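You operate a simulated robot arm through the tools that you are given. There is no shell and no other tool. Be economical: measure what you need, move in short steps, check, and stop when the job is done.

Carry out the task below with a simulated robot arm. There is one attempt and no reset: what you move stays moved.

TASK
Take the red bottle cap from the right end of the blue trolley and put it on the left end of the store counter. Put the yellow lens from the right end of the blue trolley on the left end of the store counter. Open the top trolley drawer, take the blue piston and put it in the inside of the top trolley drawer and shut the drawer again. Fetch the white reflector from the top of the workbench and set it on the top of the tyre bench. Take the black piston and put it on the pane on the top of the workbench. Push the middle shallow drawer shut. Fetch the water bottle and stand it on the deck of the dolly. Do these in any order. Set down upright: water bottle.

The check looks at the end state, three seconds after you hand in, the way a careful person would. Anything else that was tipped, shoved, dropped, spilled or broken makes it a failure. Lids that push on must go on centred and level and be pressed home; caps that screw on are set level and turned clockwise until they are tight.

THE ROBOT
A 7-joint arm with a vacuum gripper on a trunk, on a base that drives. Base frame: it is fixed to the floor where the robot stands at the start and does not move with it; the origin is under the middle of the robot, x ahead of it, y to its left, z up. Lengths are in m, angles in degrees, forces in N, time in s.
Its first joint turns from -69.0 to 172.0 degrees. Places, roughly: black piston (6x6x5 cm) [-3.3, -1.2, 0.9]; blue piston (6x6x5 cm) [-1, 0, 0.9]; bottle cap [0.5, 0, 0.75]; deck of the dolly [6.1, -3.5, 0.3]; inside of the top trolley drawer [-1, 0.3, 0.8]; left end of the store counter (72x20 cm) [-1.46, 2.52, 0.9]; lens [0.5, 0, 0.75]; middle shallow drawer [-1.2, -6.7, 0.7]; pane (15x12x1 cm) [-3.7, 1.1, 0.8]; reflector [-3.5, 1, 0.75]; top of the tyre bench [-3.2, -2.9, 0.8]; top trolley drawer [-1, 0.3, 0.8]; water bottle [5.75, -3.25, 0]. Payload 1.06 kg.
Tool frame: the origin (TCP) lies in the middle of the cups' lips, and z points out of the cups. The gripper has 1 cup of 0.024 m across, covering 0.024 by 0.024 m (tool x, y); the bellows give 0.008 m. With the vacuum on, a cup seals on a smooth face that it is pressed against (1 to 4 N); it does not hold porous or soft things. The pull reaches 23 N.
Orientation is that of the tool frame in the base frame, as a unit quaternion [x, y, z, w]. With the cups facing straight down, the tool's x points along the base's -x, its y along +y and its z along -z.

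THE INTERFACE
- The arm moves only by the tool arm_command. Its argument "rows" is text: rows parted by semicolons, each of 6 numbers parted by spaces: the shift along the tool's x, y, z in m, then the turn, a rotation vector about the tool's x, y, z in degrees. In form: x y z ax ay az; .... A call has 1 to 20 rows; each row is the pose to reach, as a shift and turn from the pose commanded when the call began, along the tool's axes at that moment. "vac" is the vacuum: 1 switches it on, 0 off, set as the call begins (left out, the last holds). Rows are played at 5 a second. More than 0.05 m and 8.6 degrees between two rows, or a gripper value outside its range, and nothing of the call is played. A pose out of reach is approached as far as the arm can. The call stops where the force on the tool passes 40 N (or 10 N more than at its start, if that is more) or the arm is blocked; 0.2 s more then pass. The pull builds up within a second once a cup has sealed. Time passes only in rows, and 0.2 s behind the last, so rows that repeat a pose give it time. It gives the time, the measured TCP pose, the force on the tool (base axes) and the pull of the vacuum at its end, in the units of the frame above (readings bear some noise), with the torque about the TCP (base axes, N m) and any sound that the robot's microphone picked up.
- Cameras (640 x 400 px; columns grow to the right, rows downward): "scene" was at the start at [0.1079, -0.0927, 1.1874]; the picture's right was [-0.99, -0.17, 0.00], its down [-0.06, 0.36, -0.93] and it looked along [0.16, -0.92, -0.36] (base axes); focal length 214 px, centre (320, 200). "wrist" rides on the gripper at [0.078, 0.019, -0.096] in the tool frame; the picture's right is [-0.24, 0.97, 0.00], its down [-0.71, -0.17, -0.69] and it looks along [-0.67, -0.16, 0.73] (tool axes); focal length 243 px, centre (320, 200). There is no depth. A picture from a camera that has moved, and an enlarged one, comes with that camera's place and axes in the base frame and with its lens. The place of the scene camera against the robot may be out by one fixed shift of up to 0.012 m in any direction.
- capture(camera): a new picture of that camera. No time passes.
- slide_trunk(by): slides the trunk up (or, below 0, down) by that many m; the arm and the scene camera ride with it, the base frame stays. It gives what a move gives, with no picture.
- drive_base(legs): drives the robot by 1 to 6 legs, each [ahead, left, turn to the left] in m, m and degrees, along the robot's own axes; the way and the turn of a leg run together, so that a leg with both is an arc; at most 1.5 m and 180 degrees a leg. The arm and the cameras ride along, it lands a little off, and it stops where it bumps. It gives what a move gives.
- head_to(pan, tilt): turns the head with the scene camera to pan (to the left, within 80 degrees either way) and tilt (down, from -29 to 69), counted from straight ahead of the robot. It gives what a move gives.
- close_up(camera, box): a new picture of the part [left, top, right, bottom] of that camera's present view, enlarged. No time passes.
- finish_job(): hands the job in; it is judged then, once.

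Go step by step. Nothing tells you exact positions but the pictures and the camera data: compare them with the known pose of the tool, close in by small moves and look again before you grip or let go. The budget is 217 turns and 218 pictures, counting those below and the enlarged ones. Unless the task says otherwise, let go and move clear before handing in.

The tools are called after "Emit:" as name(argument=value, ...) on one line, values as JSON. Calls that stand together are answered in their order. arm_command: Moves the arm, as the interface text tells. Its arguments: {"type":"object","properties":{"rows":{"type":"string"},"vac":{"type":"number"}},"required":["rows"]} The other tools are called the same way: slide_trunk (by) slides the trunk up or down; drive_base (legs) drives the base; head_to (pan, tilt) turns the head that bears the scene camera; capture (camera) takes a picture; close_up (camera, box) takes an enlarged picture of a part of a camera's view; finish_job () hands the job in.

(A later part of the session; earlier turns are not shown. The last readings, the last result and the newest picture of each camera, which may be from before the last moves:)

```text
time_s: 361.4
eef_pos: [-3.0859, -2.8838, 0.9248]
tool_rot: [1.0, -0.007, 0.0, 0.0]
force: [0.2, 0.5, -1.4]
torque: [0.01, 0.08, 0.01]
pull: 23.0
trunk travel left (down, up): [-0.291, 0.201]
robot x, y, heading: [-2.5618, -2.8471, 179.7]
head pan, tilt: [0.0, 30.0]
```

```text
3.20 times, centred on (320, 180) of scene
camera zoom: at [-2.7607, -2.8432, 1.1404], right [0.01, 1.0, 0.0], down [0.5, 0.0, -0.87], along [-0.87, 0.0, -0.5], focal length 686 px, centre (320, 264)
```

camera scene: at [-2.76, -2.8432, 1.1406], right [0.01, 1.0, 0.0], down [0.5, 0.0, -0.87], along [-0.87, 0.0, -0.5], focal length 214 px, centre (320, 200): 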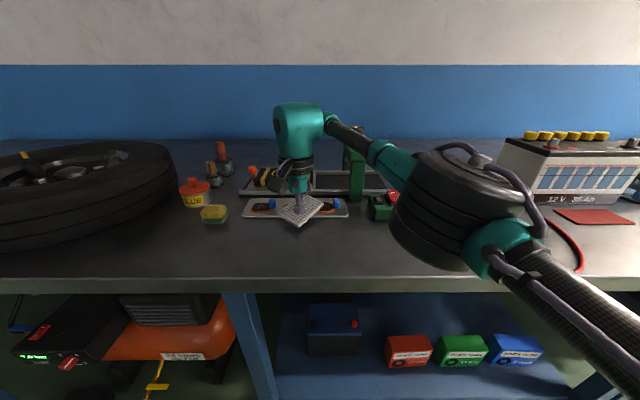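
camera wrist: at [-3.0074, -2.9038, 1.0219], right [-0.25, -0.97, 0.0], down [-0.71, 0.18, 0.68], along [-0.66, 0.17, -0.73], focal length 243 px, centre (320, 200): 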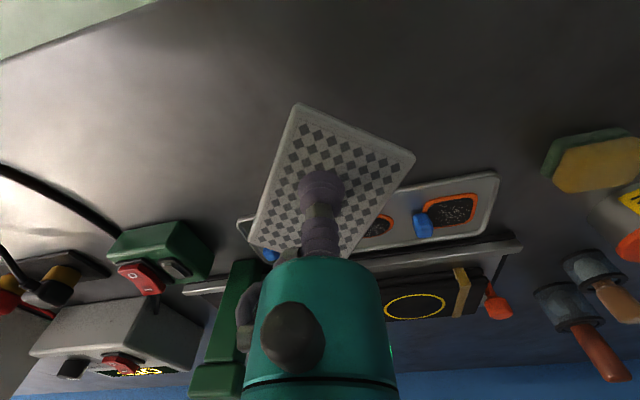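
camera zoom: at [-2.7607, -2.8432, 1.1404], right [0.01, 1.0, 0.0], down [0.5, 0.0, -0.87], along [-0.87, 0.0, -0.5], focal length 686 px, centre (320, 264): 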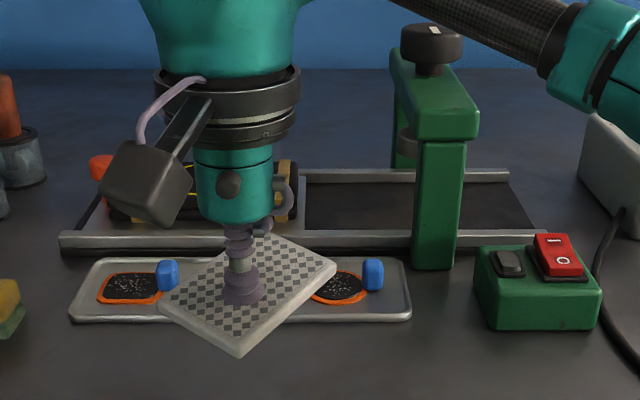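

Bench top is z≈0.85, strip's front edge x≈-3.165; the spot straight below is clear. Lowering here.

Emit:
arm_command(rows="0.004 0 0.02 0 0 0; 0.004 0 0.04 0 0 0; 0.004 0 0.05 0 0 0; 0.004 0 0.05 0 0 0")

Emit:
close_up(camera="scene", box=[220, 150, 400, 260])

Emit:
capture(camera="wrist")

```text
time_s: 362.4
eef_pos: [-3.0836, -2.8827, 0.876]
tool_rot: [1.0, -0.008, -0.001, 0.0]
force: [0.1, 0.2, 0.0]
torque: [-0.01, 0.07, 0.0]
pull: 22.9
trunk travel left (down, up): [-0.291, 0.201]
robot x, y, heading: [-2.5626, -2.8437, 179.7]
head pan, tilt: [0.0, 30.0]
```

```text
3.56 times, centred on (310, 205) of scene
camera zoom: at [-2.7607, -2.8431, 1.1404], right [0.01, 1.0, 0.0], down [0.5, 0.0, -0.87], along [-0.87, 0.0, -0.5], focal length 763 px, centre (356, 182)
```

zoom: 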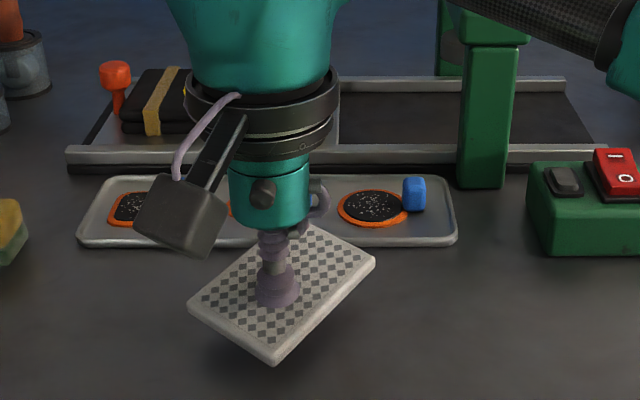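

```text
83 pictures are left
camera wrist: at [-3.005, -2.9024, 0.9731], right [-0.25, -0.97, 0.0], down [-0.71, 0.18, 0.68], along [-0.66, 0.17, -0.73], focal length 243 px, centre (320, 200)
```

wrist: 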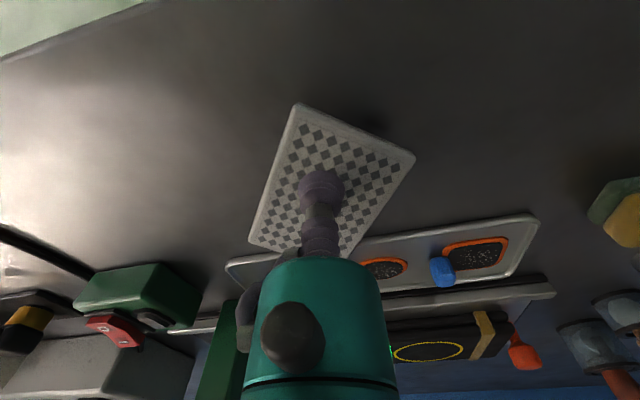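

Emit:
arm_command(rows="0 0 0.004 0 0 0; 0 0 0.008 0 0 0; 0 0 0.008 0 0 0")

Emit:
arm_command(rows="0 0 0.003 0 0 0; 0 0 0.005 0 0 0; 0 0 0.005 0 0 0")

Emit:
arm_command(rows="0 0 0.002 0 0 0; 0 0 0.003 0 0 0; 0 0 0.003 0 0 0")

Emit:
close_up(camera="wrist", box=[230, 80, 430, 260])

```text
time_s: 363.2
eef_pos: [-3.0842, -2.8836, 0.8683]
tool_rot: [1.0, -0.007, 0.0, 0.0]
force: [0.0, 0.0, -0.6]
torque: [0.02, 0.06, 0.03]
pull: 22.9
trunk travel left (down, up): [-0.291, 0.201]
robot x, y, heading: [-2.5624, -2.8448, 179.6]
head pan, tilt: [0.0, 30.0]
```

```text
time_s: 364.0
eef_pos: [-3.0825, -2.8833, 0.8642]
tool_rot: [1.0, -0.008, 0.0, 0.0]
force: [-1.7, -1.3, 4.0]
torque: [-0.02, -0.05, -0.02]
pull: 23.0
trunk travel left (down, up): [-0.291, 0.201]
robot x, y, heading: [-2.5654, -2.8437, 179.7]
head pan, tilt: [0.0, 30.0]
```

```text
time_s: 364.8
eef_pos: [-3.0823, -2.8827, 0.8615]
tool_rot: [1.0, -0.009, 0.0, 0.0]
force: [-0.4, -0.2, 2.7]
torque: [0.0, -0.11, 0.01]
pull: 22.9
trunk travel left (down, up): [-0.291, 0.201]
robot x, y, heading: [-2.5635, -2.8459, 179.6]
head pan, tilt: [0.0, 30.0]
```

```text
2.22 times, centred on (330, 170) of wrist
camera zoom: at [-3.0052, -2.9029, 0.9587], right [-0.25, -0.97, 0.0], down [-0.71, 0.18, 0.68], along [-0.66, 0.17, -0.73], focal length 539 px, centre (298, 267)
```

zoom: 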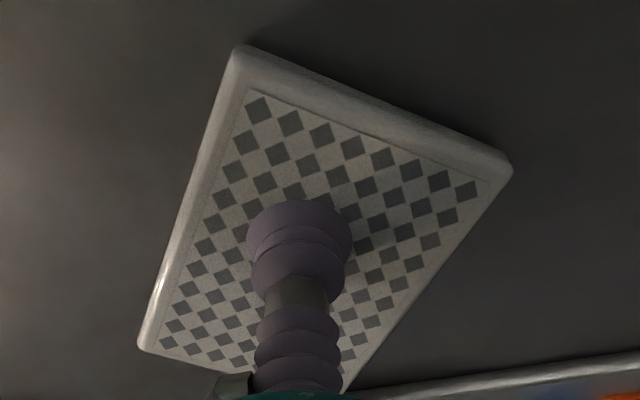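

Contact. Pressing 2 mm more, releasing and lifting.

Emit:
arm_command(rows="0 0 0.002 0 0 0; 0 0 0.002 0 0 0")

Emit:
arm_command(rows="0 0 0 0 0 0; 0 0 0 0 0 0; 0 0 0 0 0 0; 0 0 -0.004 0 0 0; 0 0 -0.01 0 0 0; 0 0 -0.03 0 0 0; 0 0 -0.07 0 0 0; 0 0 -0.11 0 0 0; 0 0 -0.15 0 0 0; 0 0 -0.18 0 0 0; 0 0 -0.18 0 0 0", vac=0)

Emit:
close_up(camera="scene", box=[200, 100, 440, 270])

```text
time_s: 365.4
eef_pos: [-3.0828, -2.8849, 0.859]
tool_rot: [1.0, -0.008, -0.001, 0.0]
force: [-1.3, 0.0, 2.9]
torque: [0.01, -0.12, 0.03]
pull: 22.1
trunk travel left (down, up): [-0.291, 0.201]
robot x, y, heading: [-2.5662, -2.8435, 179.8]
head pan, tilt: [0.0, 30.0]
```

```text
time_s: 367.8
eef_pos: [-3.0833, -2.8855, 1.0384]
tool_rot: [1.0, -0.008, 0.001, 0.0]
force: [-0.2, -0.8, -0.3]
torque: [0.02, -0.04, 0.0]
pull: 0.2
trunk travel left (down, up): [-0.291, 0.201]
robot x, y, heading: [-2.564, -2.8399, 179.7]
head pan, tilt: [0.0, 30.0]
```

```text
2.35 times, centred on (320, 185) of scene
camera zoom: at [-2.7607, -2.8431, 1.1404], right [0.01, 1.0, 0.0], down [0.5, 0.0, -0.87], along [-0.87, 0.0, -0.5], focal length 505 px, centre (320, 235)
```

zoom: 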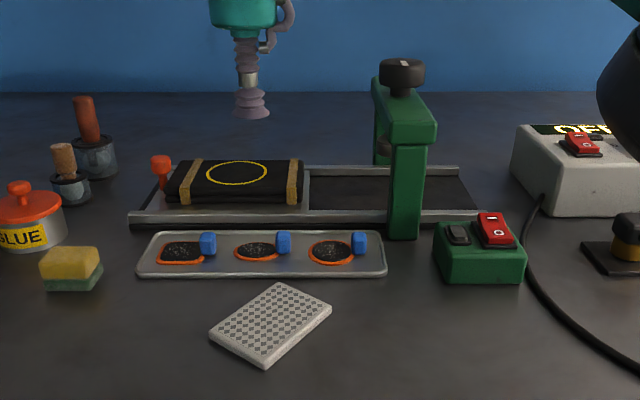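

Reflector is set down well. Next the black piston on the workbench near y≈-1.2.

Emit:
drive_base(legs=[[-0.2, 0, 0], [0, -1.5, 0], [0, -0.1, 0]])

Emit:
capture(camera="scene")

```text
time_s: 383.7
eef_pos: [-2.8975, -1.2587, 1.0377]
tool_rot: [1.0, 0.002, 0.0, 0.0]
force: [0.4, 0.5, 0.4]
torque: [0.04, 0.0, 0.01]
pull: 0.1
trunk travel left (down, up): [-0.291, 0.201]
robot x, y, heading: [-2.3757, -1.2063, -178.9]
head pan, tilt: [0.0, 30.0]
```

```text
80 pictures are left
camera scene: at [-2.575, -1.2099, 1.1404], right [-0.01, 1.0, 0.0], down [0.5, 0.01, -0.87], along [-0.87, -0.01, -0.5], focal length 214 px, centre (320, 200)
```

scene: 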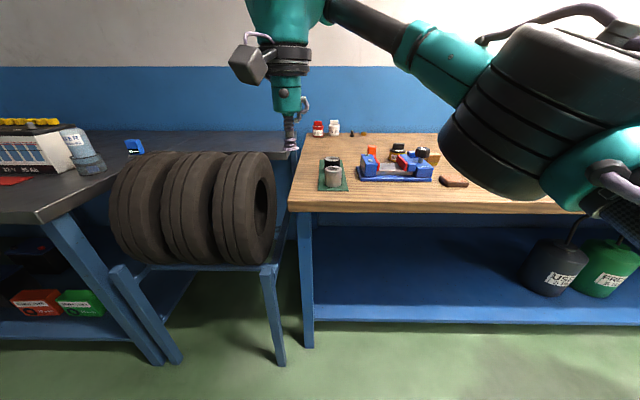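

A black and a grey piston stand on a green mat near (-3.2,-1.18). Driving closer.

Emit:
drive_base(legs=[[0.24, -0.07, -1]])

Emit:
capture(camera="wrist")

Emit:
close_up(camera="scene", box=[260, 100, 420, 240])

```text
time_s: 385.5
eef_pos: [-3.1322, -1.1806, 1.0373]
tool_rot: [1.0, -0.008, 0.0, -0.001]
force: [0.4, 0.0, 0.4]
torque: [0.02, -0.02, 0.0]
pull: 0.0
trunk travel left (down, up): [-0.291, 0.201]
robot x, y, heading: [-2.6116, -1.1379, 179.7]
head pan, tilt: [0.0, 30.0]
```

```text
79 pictures are left
camera wrist: at [-3.0543, -1.1988, 1.1348], right [-0.25, -0.97, 0.0], down [-0.71, 0.18, 0.68], along [-0.66, 0.17, -0.73], focal length 243 px, centre (320, 200)
```

wrist: 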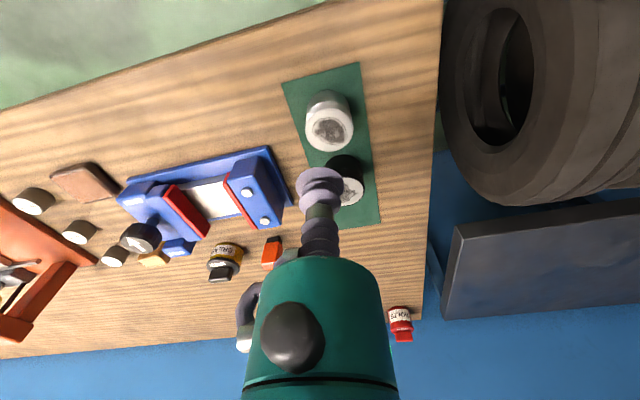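

```text
2.86 times, centred on (340, 170) of scene
camera zoom: at [-2.8093, -1.1367, 1.1403], right [0.01, 1.0, 0.0], down [0.5, 0.0, -0.87], along [-0.87, 0.01, -0.5], focal length 613 px, centre (263, 286)
```

zoom: 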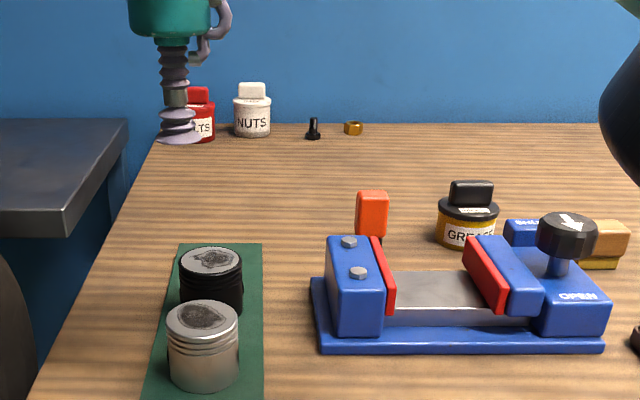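

The black crown is at (-3.247,-1.177,0.908). Driving 0.1 m and lowering over it.

Emit:
drive_base(legs=[[0.1, 0, 0]])

Emit:
arm_command(rows="-0.008 -0.002 0.03 0 0 0; -0.014 -0.003 0.06 0 0 0; -0.014 -0.003 0.09 0 0 0; -0.014 -0.003 0.105 0 0 0; -0.014 -0.003 0.105 0 0 0")

Emit:
close_up(camera="wrist", box=[240, 60, 420, 220])

```text
time_s: 386.6
eef_pos: [-3.2276, -1.1804, 1.0375]
tool_rot: [1.0, -0.008, 0.001, 0.0]
force: [0.0, 0.0, -0.2]
torque: [-0.01, -0.05, 0.01]
pull: 0.1
trunk travel left (down, up): [-0.291, 0.201]
robot x, y, heading: [-2.7076, -1.1358, 179.7]
head pan, tilt: [0.0, 30.0]
```

```text
time_s: 387.8
eef_pos: [-3.2416, -1.1773, 0.9324]
tool_rot: [1.0, -0.008, 0.0, 0.0]
force: [0.5, -0.3, -0.3]
torque: [0.0, -0.01, 0.01]
pull: 0.0
trunk travel left (down, up): [-0.291, 0.201]
robot x, y, heading: [-2.7035, -1.1396, 179.6]
head pan, tilt: [0.0, 30.0]
```

```text
2.50 times, centred on (330, 140) of wrist
camera zoom: at [-3.1641, -1.1966, 1.0296], right [-0.25, -0.97, 0.0], down [-0.71, 0.18, 0.68], along [-0.66, 0.17, -0.73], focal length 606 px, centre (295, 350)
```

zoom: 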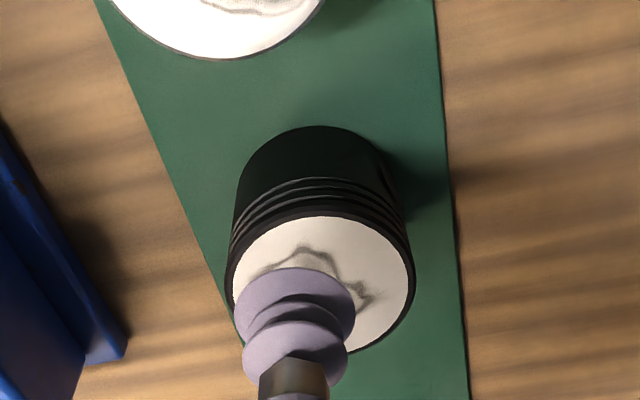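

Emit:
arm_command(rows="-0.012 0.003 0.005 0 0 0; -0.012 0.003 0.015 0 0 0; -0.012 0.003 0.022 0 0 0; -0.012 0.003 0.026 0 0 0; -0.012 0.003 0.029 0 0 0; -0.012 0.003 0.029 0 0 0; -0.012 0.003 0.029 0 0 0", vac=1)

```text
time_s: 389.4
eef_pos: [-3.2533, -1.1778, 0.9034]
tool_rot: [1.0, -0.009, 0.0, 0.0]
force: [0.3, 0.6, 1.4]
torque: [-0.01, 0.01, -0.01]
pull: 0.0
trunk travel left (down, up): [-0.291, 0.201]
robot x, y, heading: [-2.708, -1.1325, 179.7]
head pan, tilt: [0.0, 30.0]
```

Emit:
arm_command(rows="0 0 0.002 0 0 0; 0 0 0.004 0 0 0; 0 0 0.004 0 0 0; 0 0 0.004 0 0 0")

Emit:
arm_command(rows="0 0 -0.004 0 0 0; 0 0 -0.01 0 0 0; 0 0 -0.016 0 0 0; 0 0 -0.03 0 0 0; 0 0 -0.06 0 0 0; 0 0 -0.1 0 0 0; 0 0 -0.14 0 0 0; 0 0 -0.17 0 0 0; 0 0 -0.17 0 0 0")

Emit:
capture(camera="wrist")

```text
time_s: 390.4
eef_pos: [-3.2538, -1.1785, 0.8993]
tool_rot: [1.0, -0.007, 0.0, 0.0]
force: [0.0, -0.4, -0.8]
torque: [0.01, 0.05, -0.01]
pull: 0.0
trunk travel left (down, up): [-0.291, 0.201]
robot x, y, heading: [-2.7076, -1.1376, 179.9]
head pan, tilt: [0.0, 30.0]
```

```text
time_s: 392.4
eef_pos: [-3.2538, -1.1801, 1.0665]
tool_rot: [1.0, -0.007, -0.001, 0.001]
force: [-0.5, 0.9, -0.2]
torque: [-0.01, -0.01, 0.01]
pull: 0.0
trunk travel left (down, up): [-0.291, 0.201]
robot x, y, heading: [-2.707, -1.1378, 179.8]
head pan, tilt: [0.0, 30.0]
```

```text
76 pictures are left
camera wrist: at [-3.1756, -1.1998, 1.1635], right [-0.25, -0.97, 0.0], down [-0.7, 0.18, 0.69], along [-0.66, 0.17, -0.73], focal length 243 px, centre (320, 200)
```

wrist: 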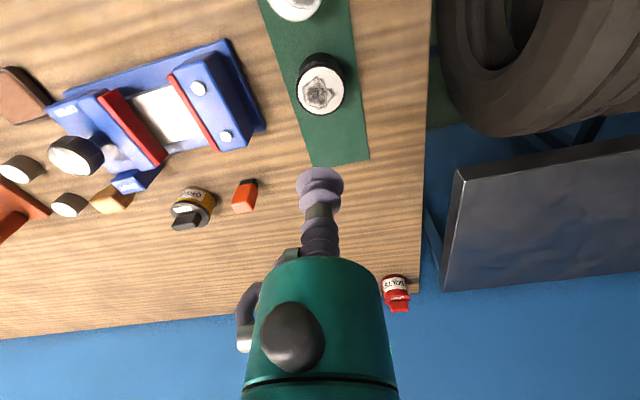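

It wasn't reached yet: the crown is lower than 0.899. Going down again, a little farther on.

Emit:
arm_command(rows="-0.006 -0.003 0.04 0 0 0; -0.006 -0.003 0.08 0 0 0; -0.006 -0.003 0.12 0 0 0; -0.006 -0.003 0.15 0 0 0; -0.006 -0.003 0.165 0 0 0; -0.006 -0.003 0.169 0 0 0; -0.006 -0.003 0.172 0 0 0; -0.006 -0.003 0.172 0 0 0; -0.006 -0.003 0.172 0 0 0")

Emit:
close_up(camera="wrist", box=[240, 80, 420, 220])

```text
time_s: 394.4
eef_pos: [-3.2603, -1.1755, 0.8992]
tool_rot: [1.0, -0.009, 0.0, 0.0]
force: [-0.4, -0.4, -0.2]
torque: [-0.02, 0.01, -0.02]
pull: 0.2
trunk travel left (down, up): [-0.291, 0.201]
robot x, y, heading: [-2.7077, -1.1363, 179.8]
head pan, tilt: [0.0, 30.0]
```

```text
2.86 times, centred on (330, 150) of wrist
camera zoom: at [-3.1824, -1.195, 0.9964], right [-0.25, -0.97, 0.0], down [-0.71, 0.18, 0.68], along [-0.66, 0.17, -0.73], focal length 693 px, centre (291, 343)
```

zoom: 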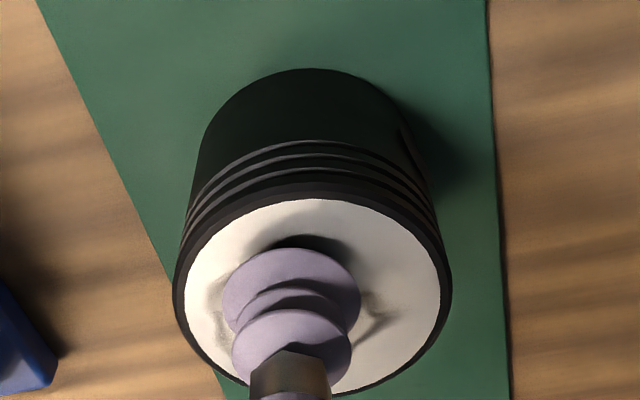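

Emit:
arm_command(rows="0 0.002 0.002 0 0 0; 0 0.002 0.004 0 0 0; 0 0.002 0.006 0 0 0; 0 0.002 0.006 0 0 0; 0 0.002 0.006 0 0 0")

```text
time_s: 395.6
eef_pos: [-3.2605, -1.177, 0.8934]
tool_rot: [1.0, -0.009, 0.001, -0.001]
force: [-0.9, 0.2, 8.3]
torque: [-0.03, 0.01, -0.02]
pull: 23.0
trunk travel left (down, up): [-0.291, 0.201]
robot x, y, heading: [-2.7106, -1.1367, 179.8]
head pan, tilt: [0.0, 30.0]
```

Sealed. Lifting clear.

Emit:
arm_command(rows="0 0 -0.004 0 0 0; 0 0 -0.01 0 0 0; 0 0 -0.016 0 0 0; 0 0 -0.03 0 0 0; 0 0 -0.06 0 0 0; 0 0 -0.1 0 0 0; 0 0 -0.14 0 0 0; 0 0 -0.18 0 0 0; 0 0 -0.19 0 0 0; 0 0 -0.19 0 0 0")

Emit:
capture(camera="wrist")

```text
time_s: 397.8
eef_pos: [-3.258, -1.177, 1.0624]
tool_rot: [1.0, -0.007, -0.002, 0.0]
force: [0.1, -0.8, -1.8]
torque: [-0.01, 0.0, 0.02]
pull: 23.5
out of reach, approached as far as the arm can: row 8, 9, 10
trunk travel left (down, up): [-0.291, 0.201]
robot x, y, heading: [-2.7089, -1.1367, 179.8]
head pan, tilt: [0.0, 30.0]
```

```text
74 pictures are left
camera wrist: at [-3.18, -1.1964, 1.1586], right [-0.25, -0.97, 0.0], down [-0.7, 0.18, 0.69], along [-0.66, 0.17, -0.73], focal length 243 px, centre (320, 200)
```

wrist: 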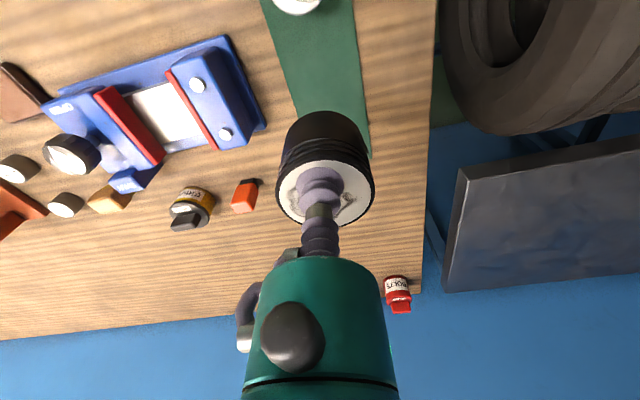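

Piston held. Driving along to the bench's end and turning toward the pane.

Emit:
drive_base(legs=[[-0.35, 0, 0], [0, -1.5, 0], [0, -1.2, 0], [-0.0, 0, 0]])

Emit:
capture(camera="scene")

```text
time_s: 423.5
eef_pos: [-2.8745, 1.511, 1.0629]
tool_rot: [1.0, -0.012, -0.001, 0.0]
force: [-1.1, 0.2, -0.9]
torque: [-0.01, 0.01, 0.0]
pull: 22.7
trunk travel left (down, up): [-0.291, 0.201]
robot x, y, heading: [-2.3242, 1.5494, 179.3]
head pan, tilt: [0.0, 30.0]
```

```text
73 pictures are left
camera scene: at [-2.5217, 1.549, 1.1404], right [0.01, 1.0, 0.0], down [0.5, -0.01, -0.87], along [-0.87, 0.01, -0.5], focal length 214 px, centre (320, 200)
```

scene: 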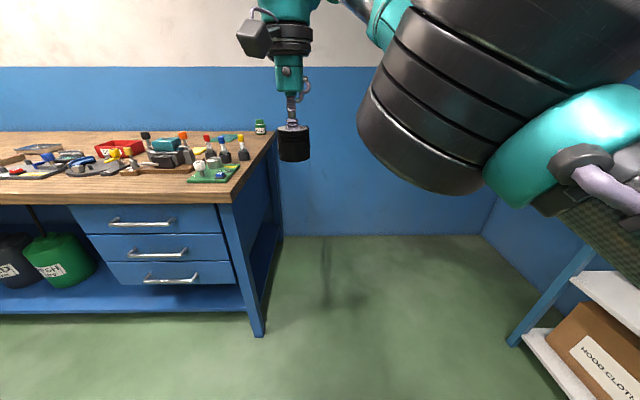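

Plenty of room at the end. Going in, turning, and side-stepping.

Emit:
drive_base(legs=[[0.55, 0, 0], [0, 0, 47]])

Emit:
drive_base(legs=[[0.22, -0.24, 0]])

Emit:
head_to(pan=0, tilt=40)

Emit:
capture(camera="scene")

Emit:
capture(camera="wrist")

```text
time_s: 428.8
eef_pos: [-3.2168, 1.1283, 1.0615]
tool_rot: [0.921, 0.39, 0.0, 0.001]
force: [0.8, 0.6, -0.7]
torque: [0.02, 0.02, 0.02]
pull: 23.2
trunk travel left (down, up): [-0.291, 0.201]
robot x, y, heading: [-2.866, 1.5569, -133.5]
head pan, tilt: [0.0, 30.0]
```

```text
time_s: 431.5
eef_pos: [-3.5322, 1.126, 1.061]
tool_rot: [0.919, 0.395, 0.0, 0.001]
force: [0.7, -0.6, -1.2]
torque: [-0.01, -0.02, -0.01]
pull: 22.8
trunk travel left (down, up): [-0.291, 0.201]
robot x, y, heading: [-3.1917, 1.5608, -132.8]
head pan, tilt: [0.0, 30.0]
```

```text
time_s: 432.2
eef_pos: [-3.531, 1.128, 1.0614]
tool_rot: [0.919, 0.395, 0.0, 0.001]
force: [-0.5, -0.5, -1.5]
torque: [-0.01, 0.03, 0.0]
pull: 22.6
trunk travel left (down, up): [-0.291, 0.201]
robot x, y, heading: [-3.1883, 1.5586, -132.8]
head pan, tilt: [0.0, 40.0]
```

```text
72 pictures are left
camera scene: at [-3.3216, 1.4196, 1.1251], right [-0.73, 0.68, 0.0], down [0.44, 0.47, -0.77], along [-0.52, -0.56, -0.64], focal length 214 px, centre (320, 200)
```

scene: 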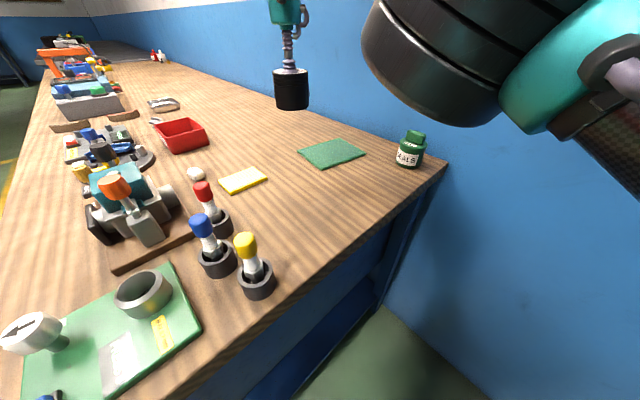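

```text
71 pictures are left
camera wrist: at [-3.464, 1.1705, 1.1585], right [0.54, -0.84, 0.0], down [-0.61, -0.39, 0.69], along [-0.58, -0.37, -0.73], focal length 243 px, centre (320, 200)
```

wrist: 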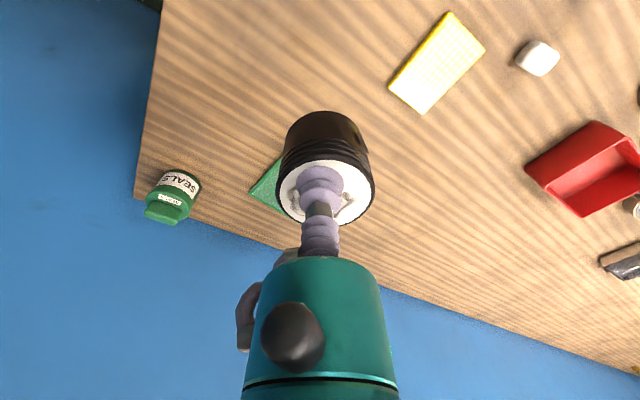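

Pane centre ≈(-3.685,1.068). Moving in 13 cm diagonally.

Emit:
drive_base(legs=[[0.111, -0.061, 0]])

Emit:
arm_command(rows="-0.015 -0.003 0.03 0 0 0; -0.03 -0.006 0.06 0 0 0; -0.03 -0.006 0.075 0 0 0; -0.03 -0.006 0.075 0 0 0")

Emit:
capture(camera="wrist")

Emit:
capture(camera="scene")

```text
time_s: 433.5
eef_pos: [-3.6506, 1.0845, 1.0613]
tool_rot: [0.918, 0.396, -0.001, 0.0]
force: [-0.6, -0.1, -1.5]
torque: [0.04, -0.01, -0.01]
pull: 23.3
trunk travel left (down, up): [-0.291, 0.201]
robot x, y, heading: [-3.3055, 1.5189, -132.8]
head pan, tilt: [0.0, 40.0]
```

```text
time_s: 434.5
eef_pos: [-3.6771, 1.0686, 0.9874]
tool_rot: [0.918, 0.396, -0.001, -0.001]
force: [0.2, 0.7, -1.7]
torque: [0.02, -0.04, 0.02]
pull: 22.5
trunk travel left (down, up): [-0.291, 0.201]
robot x, y, heading: [-3.3101, 1.5181, -133.1]
head pan, tilt: [0.0, 40.0]
```

```text
70 pictures are left
camera wrist: at [-3.6097, 1.1127, 1.0846], right [0.55, -0.84, 0.0], down [-0.61, -0.4, 0.69], along [-0.58, -0.37, -0.73], focal length 243 px, centre (320, 200)
```

wrist: 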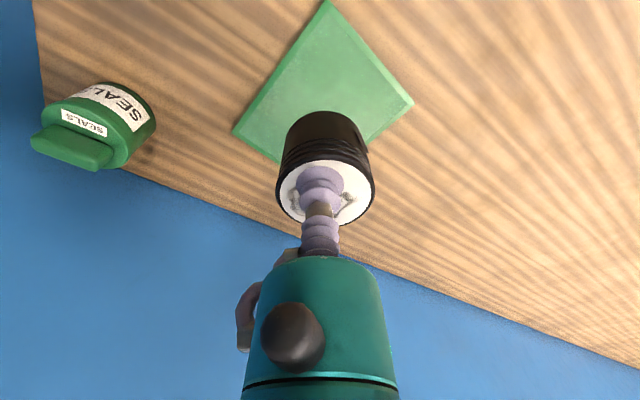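

```text
69 pictures are left
camera scene: at [-3.4413, 1.3794, 1.125], right [-0.73, 0.68, 0.0], down [0.44, 0.47, -0.77], along [-0.52, -0.56, -0.64], focal length 214 px, centre (320, 200)
```

scene: 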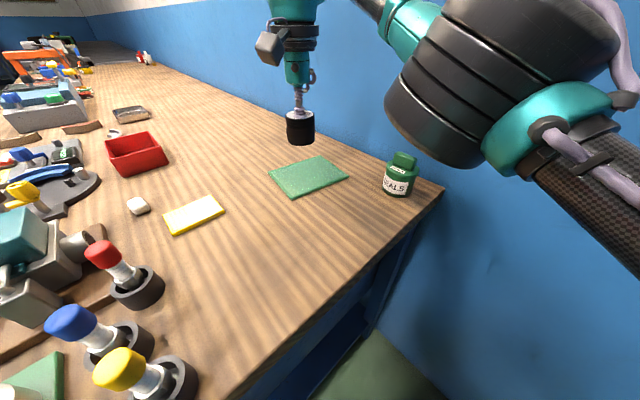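

Well over the pane. Lowering gently (it's glass).

Emit:
arm_command(rows="-0.01 -0.001 0.02 0 0 0; -0.01 -0.001 0.04 0 0 0; -0.01 -0.001 0.058 0 0 0; -0.01 -0.001 0.066 0 0 0; -0.01 -0.001 0.066 0 0 0")

Emit:
arm_command(rows="0 0 0.002 0 0 0; 0 0 0.003 0 0 0; 0 0 0.003 0 0 0")

Emit:
close_up(camera="wrist", box=[200, 60, 440, 240])

```text
time_s: 435.7
eef_pos: [-3.6806, 1.0616, 0.9204]
tool_rot: [0.918, 0.396, 0.0, 0.0]
force: [0.1, -0.2, -1.2]
torque: [0.02, 0.01, 0.02]
pull: 23.1
trunk travel left (down, up): [-0.291, 0.201]
robot x, y, heading: [-3.3112, 1.5185, -132.7]
head pan, tilt: [0.0, 40.0]
```

```text
time_s: 436.5
eef_pos: [-3.6842, 1.0612, 0.917]
tool_rot: [0.918, 0.396, -0.001, 0.001]
force: [0.8, 0.1, -2.2]
torque: [0.01, 0.0, 0.05]
pull: 22.9
trunk travel left (down, up): [-0.291, 0.201]
robot x, y, heading: [-3.3115, 1.5197, -132.7]
head pan, tilt: [0.0, 40.0]
```

```text
2.22 times, centred on (320, 150) of wrist
camera zoom: at [-3.6163, 1.1059, 1.0143], right [0.55, -0.84, 0.0], down [-0.61, -0.4, 0.69], along [-0.57, -0.37, -0.73], focal length 539 px, centre (320, 311)
```

zoom: 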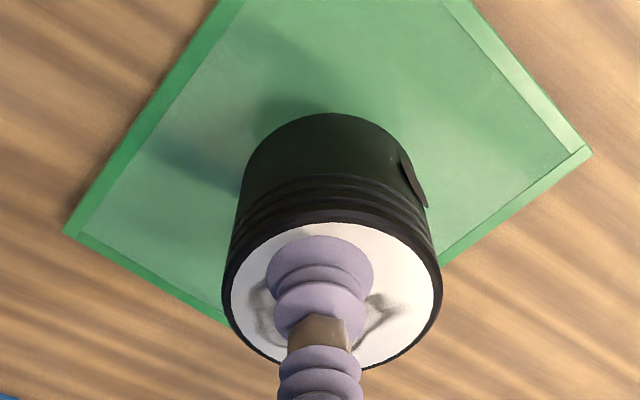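

Emit:
arm_command(rows="0 0 0.002 0 0 0; 0 0 0.004 0 0 0; 0 0 0.004 0 0 0")

Emit:
arm_command(rows="0 0 0.001 0 0 0; 0 0 0.002 0 0 0; 0 0 0.002 0 0 0")

Emit:
arm_command(rows="0 0 0.001 0 0 0; 0 0 0.002 0 0 0; 0 0 0.002 0 0 0")

```text
time_s: 437.3
eef_pos: [-3.6839, 1.0614, 0.9131]
tool_rot: [0.918, 0.396, -0.001, 0.001]
force: [0.4, -0.5, -2.3]
torque: [0.03, -0.03, 0.03]
pull: 22.8
trunk travel left (down, up): [-0.291, 0.201]
robot x, y, heading: [-3.3087, 1.5154, -132.9]
head pan, tilt: [0.0, 40.0]
```

```text
time_s: 438.1
eef_pos: [-3.6816, 1.0607, 0.9108]
tool_rot: [0.918, 0.396, -0.001, 0.001]
force: [-0.6, 0.4, -1.6]
torque: [0.01, 0.0, -0.01]
pull: 23.0
trunk travel left (down, up): [-0.291, 0.201]
robot x, y, heading: [-3.3102, 1.5217, -132.9]
head pan, tilt: [0.0, 40.0]
```

```text
time_s: 438.9
eef_pos: [-3.6827, 1.0614, 0.9099]
tool_rot: [0.918, 0.396, 0.0, 0.0]
force: [0.8, -0.3, -0.7]
torque: [0.05, -0.01, 0.02]
pull: 22.9
trunk travel left (down, up): [-0.291, 0.201]
robot x, y, heading: [-3.3092, 1.5187, -132.8]
head pan, tilt: [0.0, 40.0]
```

Emit:
arm_command(rows="0 0 0.001 0 0 0; 0 0 0.001 0 0 0")

Emit:
arm_command(rows="0 0 0.001 0 0 0; 0 0 0.001 0 0 0")

Emit:
arm_command(rows="0 0 0.001 0 0 0; 0 0 0.001 0 0 0")

```text
time_s: 439.5
eef_pos: [-3.6821, 1.0615, 0.9079]
tool_rot: [0.918, 0.396, 0.0, 0.001]
force: [0.4, 0.2, -1.5]
torque: [0.04, 0.02, -0.02]
pull: 22.7
trunk travel left (down, up): [-0.291, 0.201]
robot x, y, heading: [-3.3092, 1.5181, -132.7]
head pan, tilt: [0.0, 40.0]
```

```text
time_s: 440.1
eef_pos: [-3.6839, 1.0611, 0.9083]
tool_rot: [0.918, 0.396, -0.001, 0.0]
force: [0.0, -0.9, -0.8]
torque: [-0.01, 0.04, 0.0]
pull: 23.4
trunk travel left (down, up): [-0.291, 0.201]
robot x, y, heading: [-3.312, 1.5205, -133.1]
head pan, tilt: [0.0, 40.0]
```

```text
time_s: 440.7
eef_pos: [-3.6825, 1.0607, 0.9062]
tool_rot: [0.918, 0.396, -0.001, 0.0]
force: [-0.7, -0.3, -1.1]
torque: [-0.02, -0.04, 0.0]
pull: 22.7
trunk travel left (down, up): [-0.291, 0.201]
robot x, y, heading: [-3.3056, 1.5188, -132.7]
head pan, tilt: [0.0, 40.0]
```

Emit:
arm_command(rows="0 0 0.001 0 0 0; 0 0 0.0015 0 0 0")

Emit:
arm_command(rows="0 0 0.001 0 0 0; 0 0 0.0015 0 0 0")

Emit:
close_up(camera="wrist", box=[200, 60, 440, 240])

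```text
time_s: 441.3
eef_pos: [-3.6827, 1.0619, 0.9051]
tool_rot: [0.919, 0.395, -0.001, -0.001]
force: [-0.2, -0.1, -2.1]
torque: [0.01, 0.0, -0.01]
pull: 23.1
trunk travel left (down, up): [-0.291, 0.201]
robot x, y, heading: [-3.307, 1.5187, -132.9]
head pan, tilt: [0.0, 40.0]
```

```text
time_s: 441.9
eef_pos: [-3.683, 1.0604, 0.9044]
tool_rot: [0.919, 0.395, 0.0, 0.0]
force: [-1.1, 0.3, -1.3]
torque: [0.03, -0.04, 0.02]
pull: 22.2
trunk travel left (down, up): [-0.291, 0.201]
robot x, y, heading: [-3.3084, 1.5204, -132.6]
head pan, tilt: [0.0, 40.0]
```

```text
2.22 times, centred on (320, 150) of wrist
camera zoom: at [-3.6162, 1.1049, 1.0013], right [0.55, -0.84, 0.0], down [-0.61, -0.4, 0.69], along [-0.57, -0.37, -0.73], focal length 539 px, centre (320, 311)
```

zoom: 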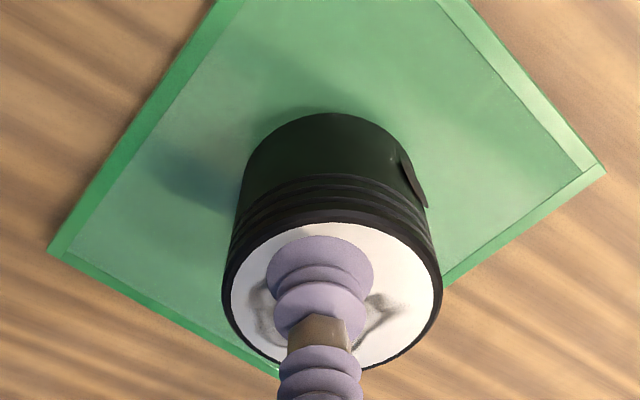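

Emit:
arm_command(rows="0 0 0.001 0 0 0; 0 0 0.002 0 0 0")

Emit:
arm_command(rows="0 0 0.001 0 0 0; 0 0 0.0015 0 0 0")

Emit:
arm_command(rows="0 0 0.001 0 0 0; 0 0 0.0015 0 0 0")

```text
time_s: 442.5
eef_pos: [-3.6854, 1.0601, 0.9014]
tool_rot: [0.918, 0.396, -0.001, 0.001]
force: [0.3, -0.2, -2.1]
torque: [0.04, -0.03, 0.01]
pull: 23.0
trunk travel left (down, up): [-0.291, 0.201]
robot x, y, heading: [-3.3079, 1.5212, -132.9]
head pan, tilt: [0.0, 40.0]
```

```text
time_s: 443.1
eef_pos: [-3.6844, 1.0598, 0.9006]
tool_rot: [0.919, 0.395, 0.0, 0.001]
force: [-0.4, -0.7, -1.9]
torque: [0.01, -0.01, 0.02]
pull: 23.0
trunk travel left (down, up): [-0.291, 0.201]
robot x, y, heading: [-3.31, 1.5206, -132.6]
head pan, tilt: [0.0, 40.0]
```

```text
time_s: 443.7
eef_pos: [-3.6832, 1.0604, 0.8984]
tool_rot: [0.919, 0.395, 0.0, 0.0]
force: [-0.2, -0.5, -1.2]
torque: [0.02, 0.03, 0.0]
pull: 22.4
trunk travel left (down, up): [-0.291, 0.201]
robot x, y, heading: [-3.3071, 1.5221, -132.8]
head pan, tilt: [0.0, 40.0]
```

Emit:
arm_command(rows="0 0 0.001 0 0 0; 0 0 0.0015 0 0 0")

Emit:
arm_command(rows="0 0 0.001 0 0 0; 0 0 0.0015 0 0 0")

Emit:
arm_command(rows="0 0 0.001 0 0 0; 0 0 0.0015 0 0 0")

Emit:
close_up(camera="scene", box=[240, 90, 380, 210])

```text
time_s: 444.3
eef_pos: [-3.6831, 1.0601, 0.8973]
tool_rot: [0.918, 0.396, 0.0, 0.0]
force: [1.0, -0.1, -1.2]
torque: [0.05, 0.01, 0.0]
pull: 22.9
trunk travel left (down, up): [-0.291, 0.201]
robot x, y, heading: [-3.3058, 1.5198, -132.8]
head pan, tilt: [0.0, 40.0]
```

```text
time_s: 444.9
eef_pos: [-3.6828, 1.0626, 0.8961]
tool_rot: [0.918, 0.396, -0.001, 0.002]
force: [0.0, -1.9, 6.8]
torque: [-0.02, -0.01, -0.01]
pull: 22.6
trunk travel left (down, up): [-0.291, 0.201]
robot x, y, heading: [-3.3073, 1.5158, -132.7]
head pan, tilt: [0.0, 40.0]
```

```text
time_s: 445.5
eef_pos: [-3.683, 1.0612, 0.8951]
tool_rot: [0.919, 0.395, -0.001, 0.001]
force: [-3.7, -1.5, 15.2]
torque: [-0.04, 0.04, 0.01]
pull: 22.6
trunk travel left (down, up): [-0.291, 0.201]
robot x, y, heading: [-3.3116, 1.5182, -132.6]
head pan, tilt: [0.0, 40.0]
```

```text
3.33 times, centred on (310, 150) of scene
camera zoom: at [-3.441, 1.3801, 1.1252], right [-0.73, 0.68, 0.0], down [0.44, 0.47, -0.77], along [-0.52, -0.56, -0.64], focal length 715 px, centre (353, 367)
```

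zoom: 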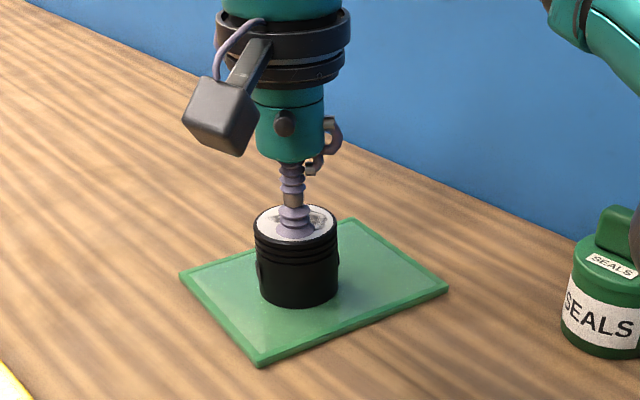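

The piston stands on the pane. Easing off, releasing, lifting straight.

Emit:
arm_command(rows="0 0 -0.0015 0 0 0; 0 0 -0.0015 0 0 0; 0 0 -0.0015 0 0 0; 0 0 -0.004 0 0 0; 0 0 -0.01 0 0 0; 0 0 -0.03 0 0 0; 0 0 -0.06 0 0 0; 0 0 -0.1 0 0 0; 0 0 -0.13 0 0 0; 0 0 -0.16 0 0 0; 0 0 -0.16 0 0 0", vac=0)

Emit:
capture(camera="scene")

```text
time_s: 447.9
eef_pos: [-3.6616, 1.0822, 1.0332]
tool_rot: [0.918, 0.396, -0.001, 0.0]
force: [0.7, 0.3, 0.3]
torque: [0.01, 0.0, 0.0]
pull: 0.1
out of reach, approached as far as the arm can: row 8, 9, 10, 11
trunk travel left (down, up): [-0.291, 0.201]
robot x, y, heading: [-3.3084, 1.5184, -132.8]
head pan, tilt: [0.0, 40.0]
```

```text
65 pictures are left
camera scene: at [-3.4412, 1.3795, 1.125], right [-0.73, 0.68, 0.0], down [0.44, 0.47, -0.77], along [-0.52, -0.56, -0.64], focal length 214 px, centre (320, 200)
```

scene: 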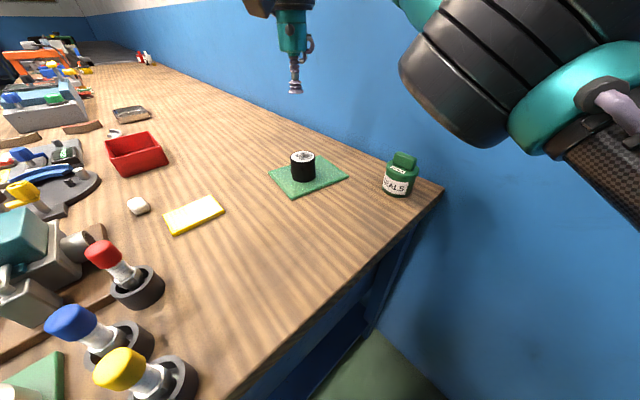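

Piston stands on the pane. Now back to the trolley for the lens: leaving the corner and driving there.

Emit:
drive_base(legs=[[-0.331, 0.301, 0], [0, 0, 66], [0, 0, 66.8], [1.3, 0, 0]])

Emit:
head_to(pan=-20, tilt=30)

Emit:
capture(camera="scene")

```text
time_s: 462.7
eef_pos: [-1.0656, 1.6126, 1.0318]
tool_rot: [0.0, 1.0, 0.0, 0.002]
force: [-0.5, -0.4, -0.4]
torque: [-0.01, 0.02, -0.03]
pull: 0.0
trunk travel left (down, up): [-0.291, 0.201]
robot x, y, heading: [-1.6291, 1.5689, 0.5]
head pan, tilt: [0.0, 40.0]
```

```text
time_s: 463.6
eef_pos: [-1.0659, 1.6124, 1.0319]
tool_rot: [0.0, 1.0, -0.001, 0.001]
force: [0.3, -0.1, 0.3]
torque: [-0.01, -0.01, 0.01]
pull: 0.0
trunk travel left (down, up): [-0.291, 0.201]
robot x, y, heading: [-1.6258, 1.5676, 0.2]
head pan, tilt: [-20.0, 30.0]
```

```text
64 pictures are left
camera scene: at [-1.4405, 1.5381, 1.1404], right [-0.33, -0.94, 0.0], down [-0.47, 0.17, -0.87], along [0.82, -0.29, -0.5], focal length 214 px, centre (320, 200)
```

scene: 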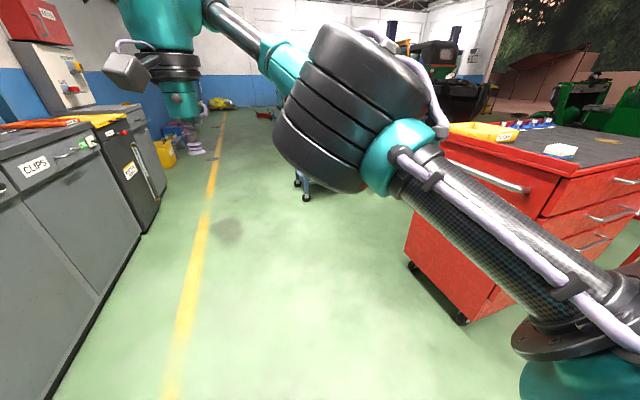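

Emit:
drive_base(legs=[[1.36, 0, -0.3], [0, -1.38, 0]])

Emit:
head_to(pan=0, tilt=40)

Emit:
capture(camera="scene")

```text
time_s: 482.2
eef_pos: [0.2712, 0.2116, 1.0327]
tool_rot: [0.02, 1.0, 0.0, 0.0]
force: [-0.5, -0.5, 0.3]
torque: [0.0, 0.0, 0.0]
pull: 0.1
trunk travel left (down, up): [-0.291, 0.201]
robot x, y, heading: [-0.288, 0.1947, -1.4]
head pan, tilt: [-20.0, 30.0]
```

```text
time_s: 483.1
eef_pos: [0.2717, 0.2118, 1.0316]
tool_rot: [0.019, 1.0, 0.0, 0.001]
force: [0.3, -0.2, -0.9]
torque: [0.03, 0.03, 0.01]
pull: 0.1
trunk travel left (down, up): [-0.291, 0.201]
robot x, y, heading: [-0.2869, 0.1911, -1.5]
head pan, tilt: [0.0, 40.0]
```

```text
63 pictures are left
camera scene: at [-0.1045, 0.1833, 1.1251], right [-0.03, -1.0, 0.0], down [-0.64, 0.02, -0.77], along [0.77, -0.02, -0.64], focal length 214 px, centre (320, 200)
```

scene: 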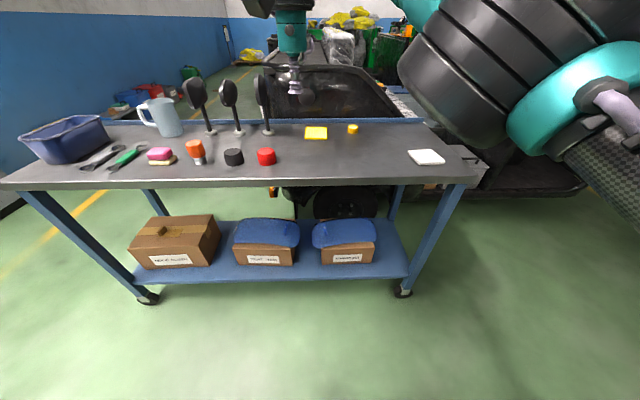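

The lens lies on the trolley again. Approaching it.

Emit:
drive_base(legs=[[0.4, 0, 1.5]])

Emit:
capture(camera="wrist")

```text
time_s: 485.5
eef_pos: [0.665, 0.2162, 1.0314]
tool_rot: [0.009, 1.0, 0.0, 0.001]
force: [-0.6, 0.1, 0.2]
torque: [-0.02, -0.04, 0.0]
pull: 0.1
trunk travel left (down, up): [-0.291, 0.201]
robot x, y, heading: [0.1074, 0.1819, -0.4]
head pan, tilt: [0.0, 40.0]
```

```text
62 pictures are left
camera wrist: at [0.5869, 0.2372, 1.1284], right [0.25, 0.97, 0.0], down [0.7, -0.18, 0.69], along [0.66, -0.17, -0.73], focal length 243 px, centre (320, 200)
```

wrist: 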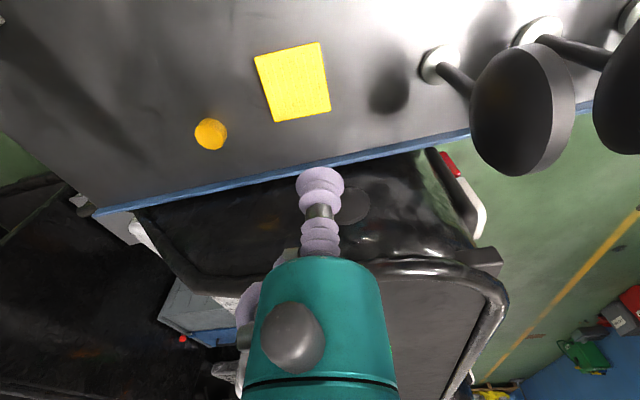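

Lens centre at (0.681,0.176). Moving above and down.

Emit:
arm_command(rows="-0.008 -0.02 0.03 0 0 0; -0.015 -0.04 0.06 0 0 0; -0.015 -0.04 0.1 0 0 0; -0.015 -0.04 0.14 0 0 0; -0.015 -0.04 0.18 0 0 0; -0.015 -0.04 0.215 0 0 0; -0.015 -0.04 0.225 0 0 0; -0.015 -0.04 0.225 0 0 0")

Emit:
capture(camera="wrist")

```text
time_s: 487.3
eef_pos: [0.6802, 0.1759, 0.8043]
tool_rot: [0.01, 1.0, 0.0, 0.001]
force: [0.0, 0.6, -0.5]
torque: [0.02, 0.0, -0.03]
pull: 0.1
trunk travel left (down, up): [-0.291, 0.201]
robot x, y, heading: [0.1062, 0.1844, -0.6]
head pan, tilt: [0.0, 40.0]
```

```text
61 pictures are left
camera wrist: at [0.6018, 0.1985, 0.9027], right [0.25, 0.97, 0.0], down [0.7, -0.18, 0.69], along [0.66, -0.17, -0.73], focal length 243 px, centre (320, 200)
```

wrist: 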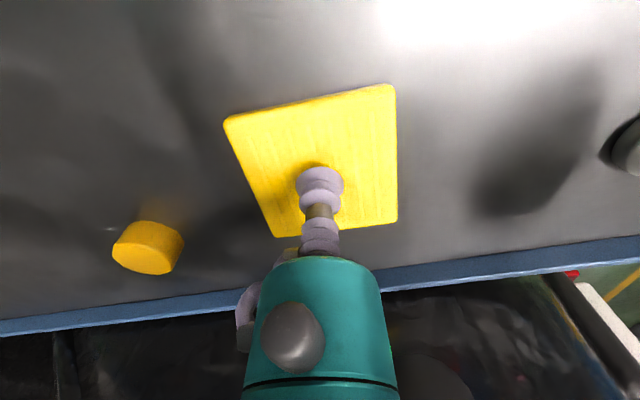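

Centred. Gripping with dwell, then two slow lifts.

Emit:
arm_command(rows="0 0 0.008 0 0 0; 0 0 0.013 0 0 0; 0 0 0.016 0 0 0; 0 0 0.018 0 0 0; 0 0 0.018 0 0 0; 0 0 0.018 0 0 0; 0 0 0.018 0 0 0; 0 0 0.018 0 0 0; 0 0 0.018 0 0 0", vac=1)

Emit:
arm_command(rows="0 0 -0.002 0 0 0; 0 0 -0.005 0 0 0; 0 0 -0.009 0 0 0; 0 0 -0.0135 0 0 0; 0 0 -0.018 0 0 0; 0 0 -0.0225 0 0 0; 0 0 -0.027 0 0 0; 0 0 -0.0315 0 0 0; 0 0 -0.036 0 0 0; 0 0 -0.0405 0 0 0; 0 0 -0.045 0 0 0; 0 0 -0.0495 0 0 0; 0 0 -0.054 0 0 0; 0 0 -0.0585 0 0 0; 0 0 -0.063 0 0 0; 0 0 -0.0675 0 0 0; 0 0 -0.072 0 0 0; 0 0 -0.0765 0 0 0; 0 0 -0.08 0 0 0; 0 0 -0.083 0 0 0")

Emit:
arm_command(rows="0 0 -0.002 0 0 0; 0 0 -0.005 0 0 0; 0 0 -0.009 0 0 0; 0 0 -0.0135 0 0 0; 0 0 -0.018 0 0 0; 0 0 -0.0225 0 0 0; 0 0 -0.027 0 0 0; 0 0 -0.0315 0 0 0; 0 0 -0.036 0 0 0; 0 0 -0.0405 0 0 0; 0 0 -0.045 0 0 0; 0 0 -0.0495 0 0 0; 0 0 -0.054 0 0 0; 0 0 -0.0585 0 0 0; 0 0 -0.063 0 0 0; 0 0 -0.0675 0 0 0; 0 0 -0.072 0 0 0; 0 0 -0.0765 0 0 0; 0 0 -0.08 0 0 0; 0 0 -0.083 0 0 0")

Emit:
drive_base(legs=[[-0.009, 0, 0], [-0.009, 0, 0], [-0.009, 0, 0], [-0.009, 0, 0], [-0.009, 0, 0], [-0.009, 0, 0]])

```text
time_s: 489.3
eef_pos: [0.6796, 0.1765, 0.7886]
tool_rot: [0.009, 1.0, -0.001, 0.001]
force: [3.6, 1.6, 9.7]
torque: [0.02, 0.16, -0.02]
pull: 22.6
trunk travel left (down, up): [-0.291, 0.201]
robot x, y, heading: [0.1075, 0.1834, -0.2]
head pan, tilt: [0.0, 40.0]
```

```text
time_s: 493.5
eef_pos: [0.6806, 0.1751, 0.8733]
tool_rot: [0.009, 1.0, 0.001, 0.002]
force: [0.9, -0.3, -5.3]
torque: [0.01, 0.0, 0.02]
pull: 22.9
trunk travel left (down, up): [-0.291, 0.201]
robot x, y, heading: [0.1006, 0.179, -0.9]
head pan, tilt: [0.0, 40.0]
```

```text
time_s: 497.7
eef_pos: [0.6791, 0.1772, 0.9543]
tool_rot: [0.009, 1.0, 0.002, 0.002]
force: [1.5, 0.9, -3.6]
torque: [0.01, 0.03, 0.0]
pull: 22.8
trunk travel left (down, up): [-0.291, 0.201]
robot x, y, heading: [0.1073, 0.1848, -0.5]
head pan, tilt: [0.0, 40.0]
```

```text
time_s: 500.2
eef_pos: [0.6251, 0.1762, 0.9539]
tool_rot: [0.009, 1.0, -0.001, 0.001]
force: [-0.2, -0.3, -0.1]
torque: [0.01, -0.02, 0.0]
pull: 0.1
trunk travel left (down, up): [-0.291, 0.201]
robot x, y, heading: [0.0514, 0.183, -0.6]
head pan, tilt: [0.0, 40.0]
```

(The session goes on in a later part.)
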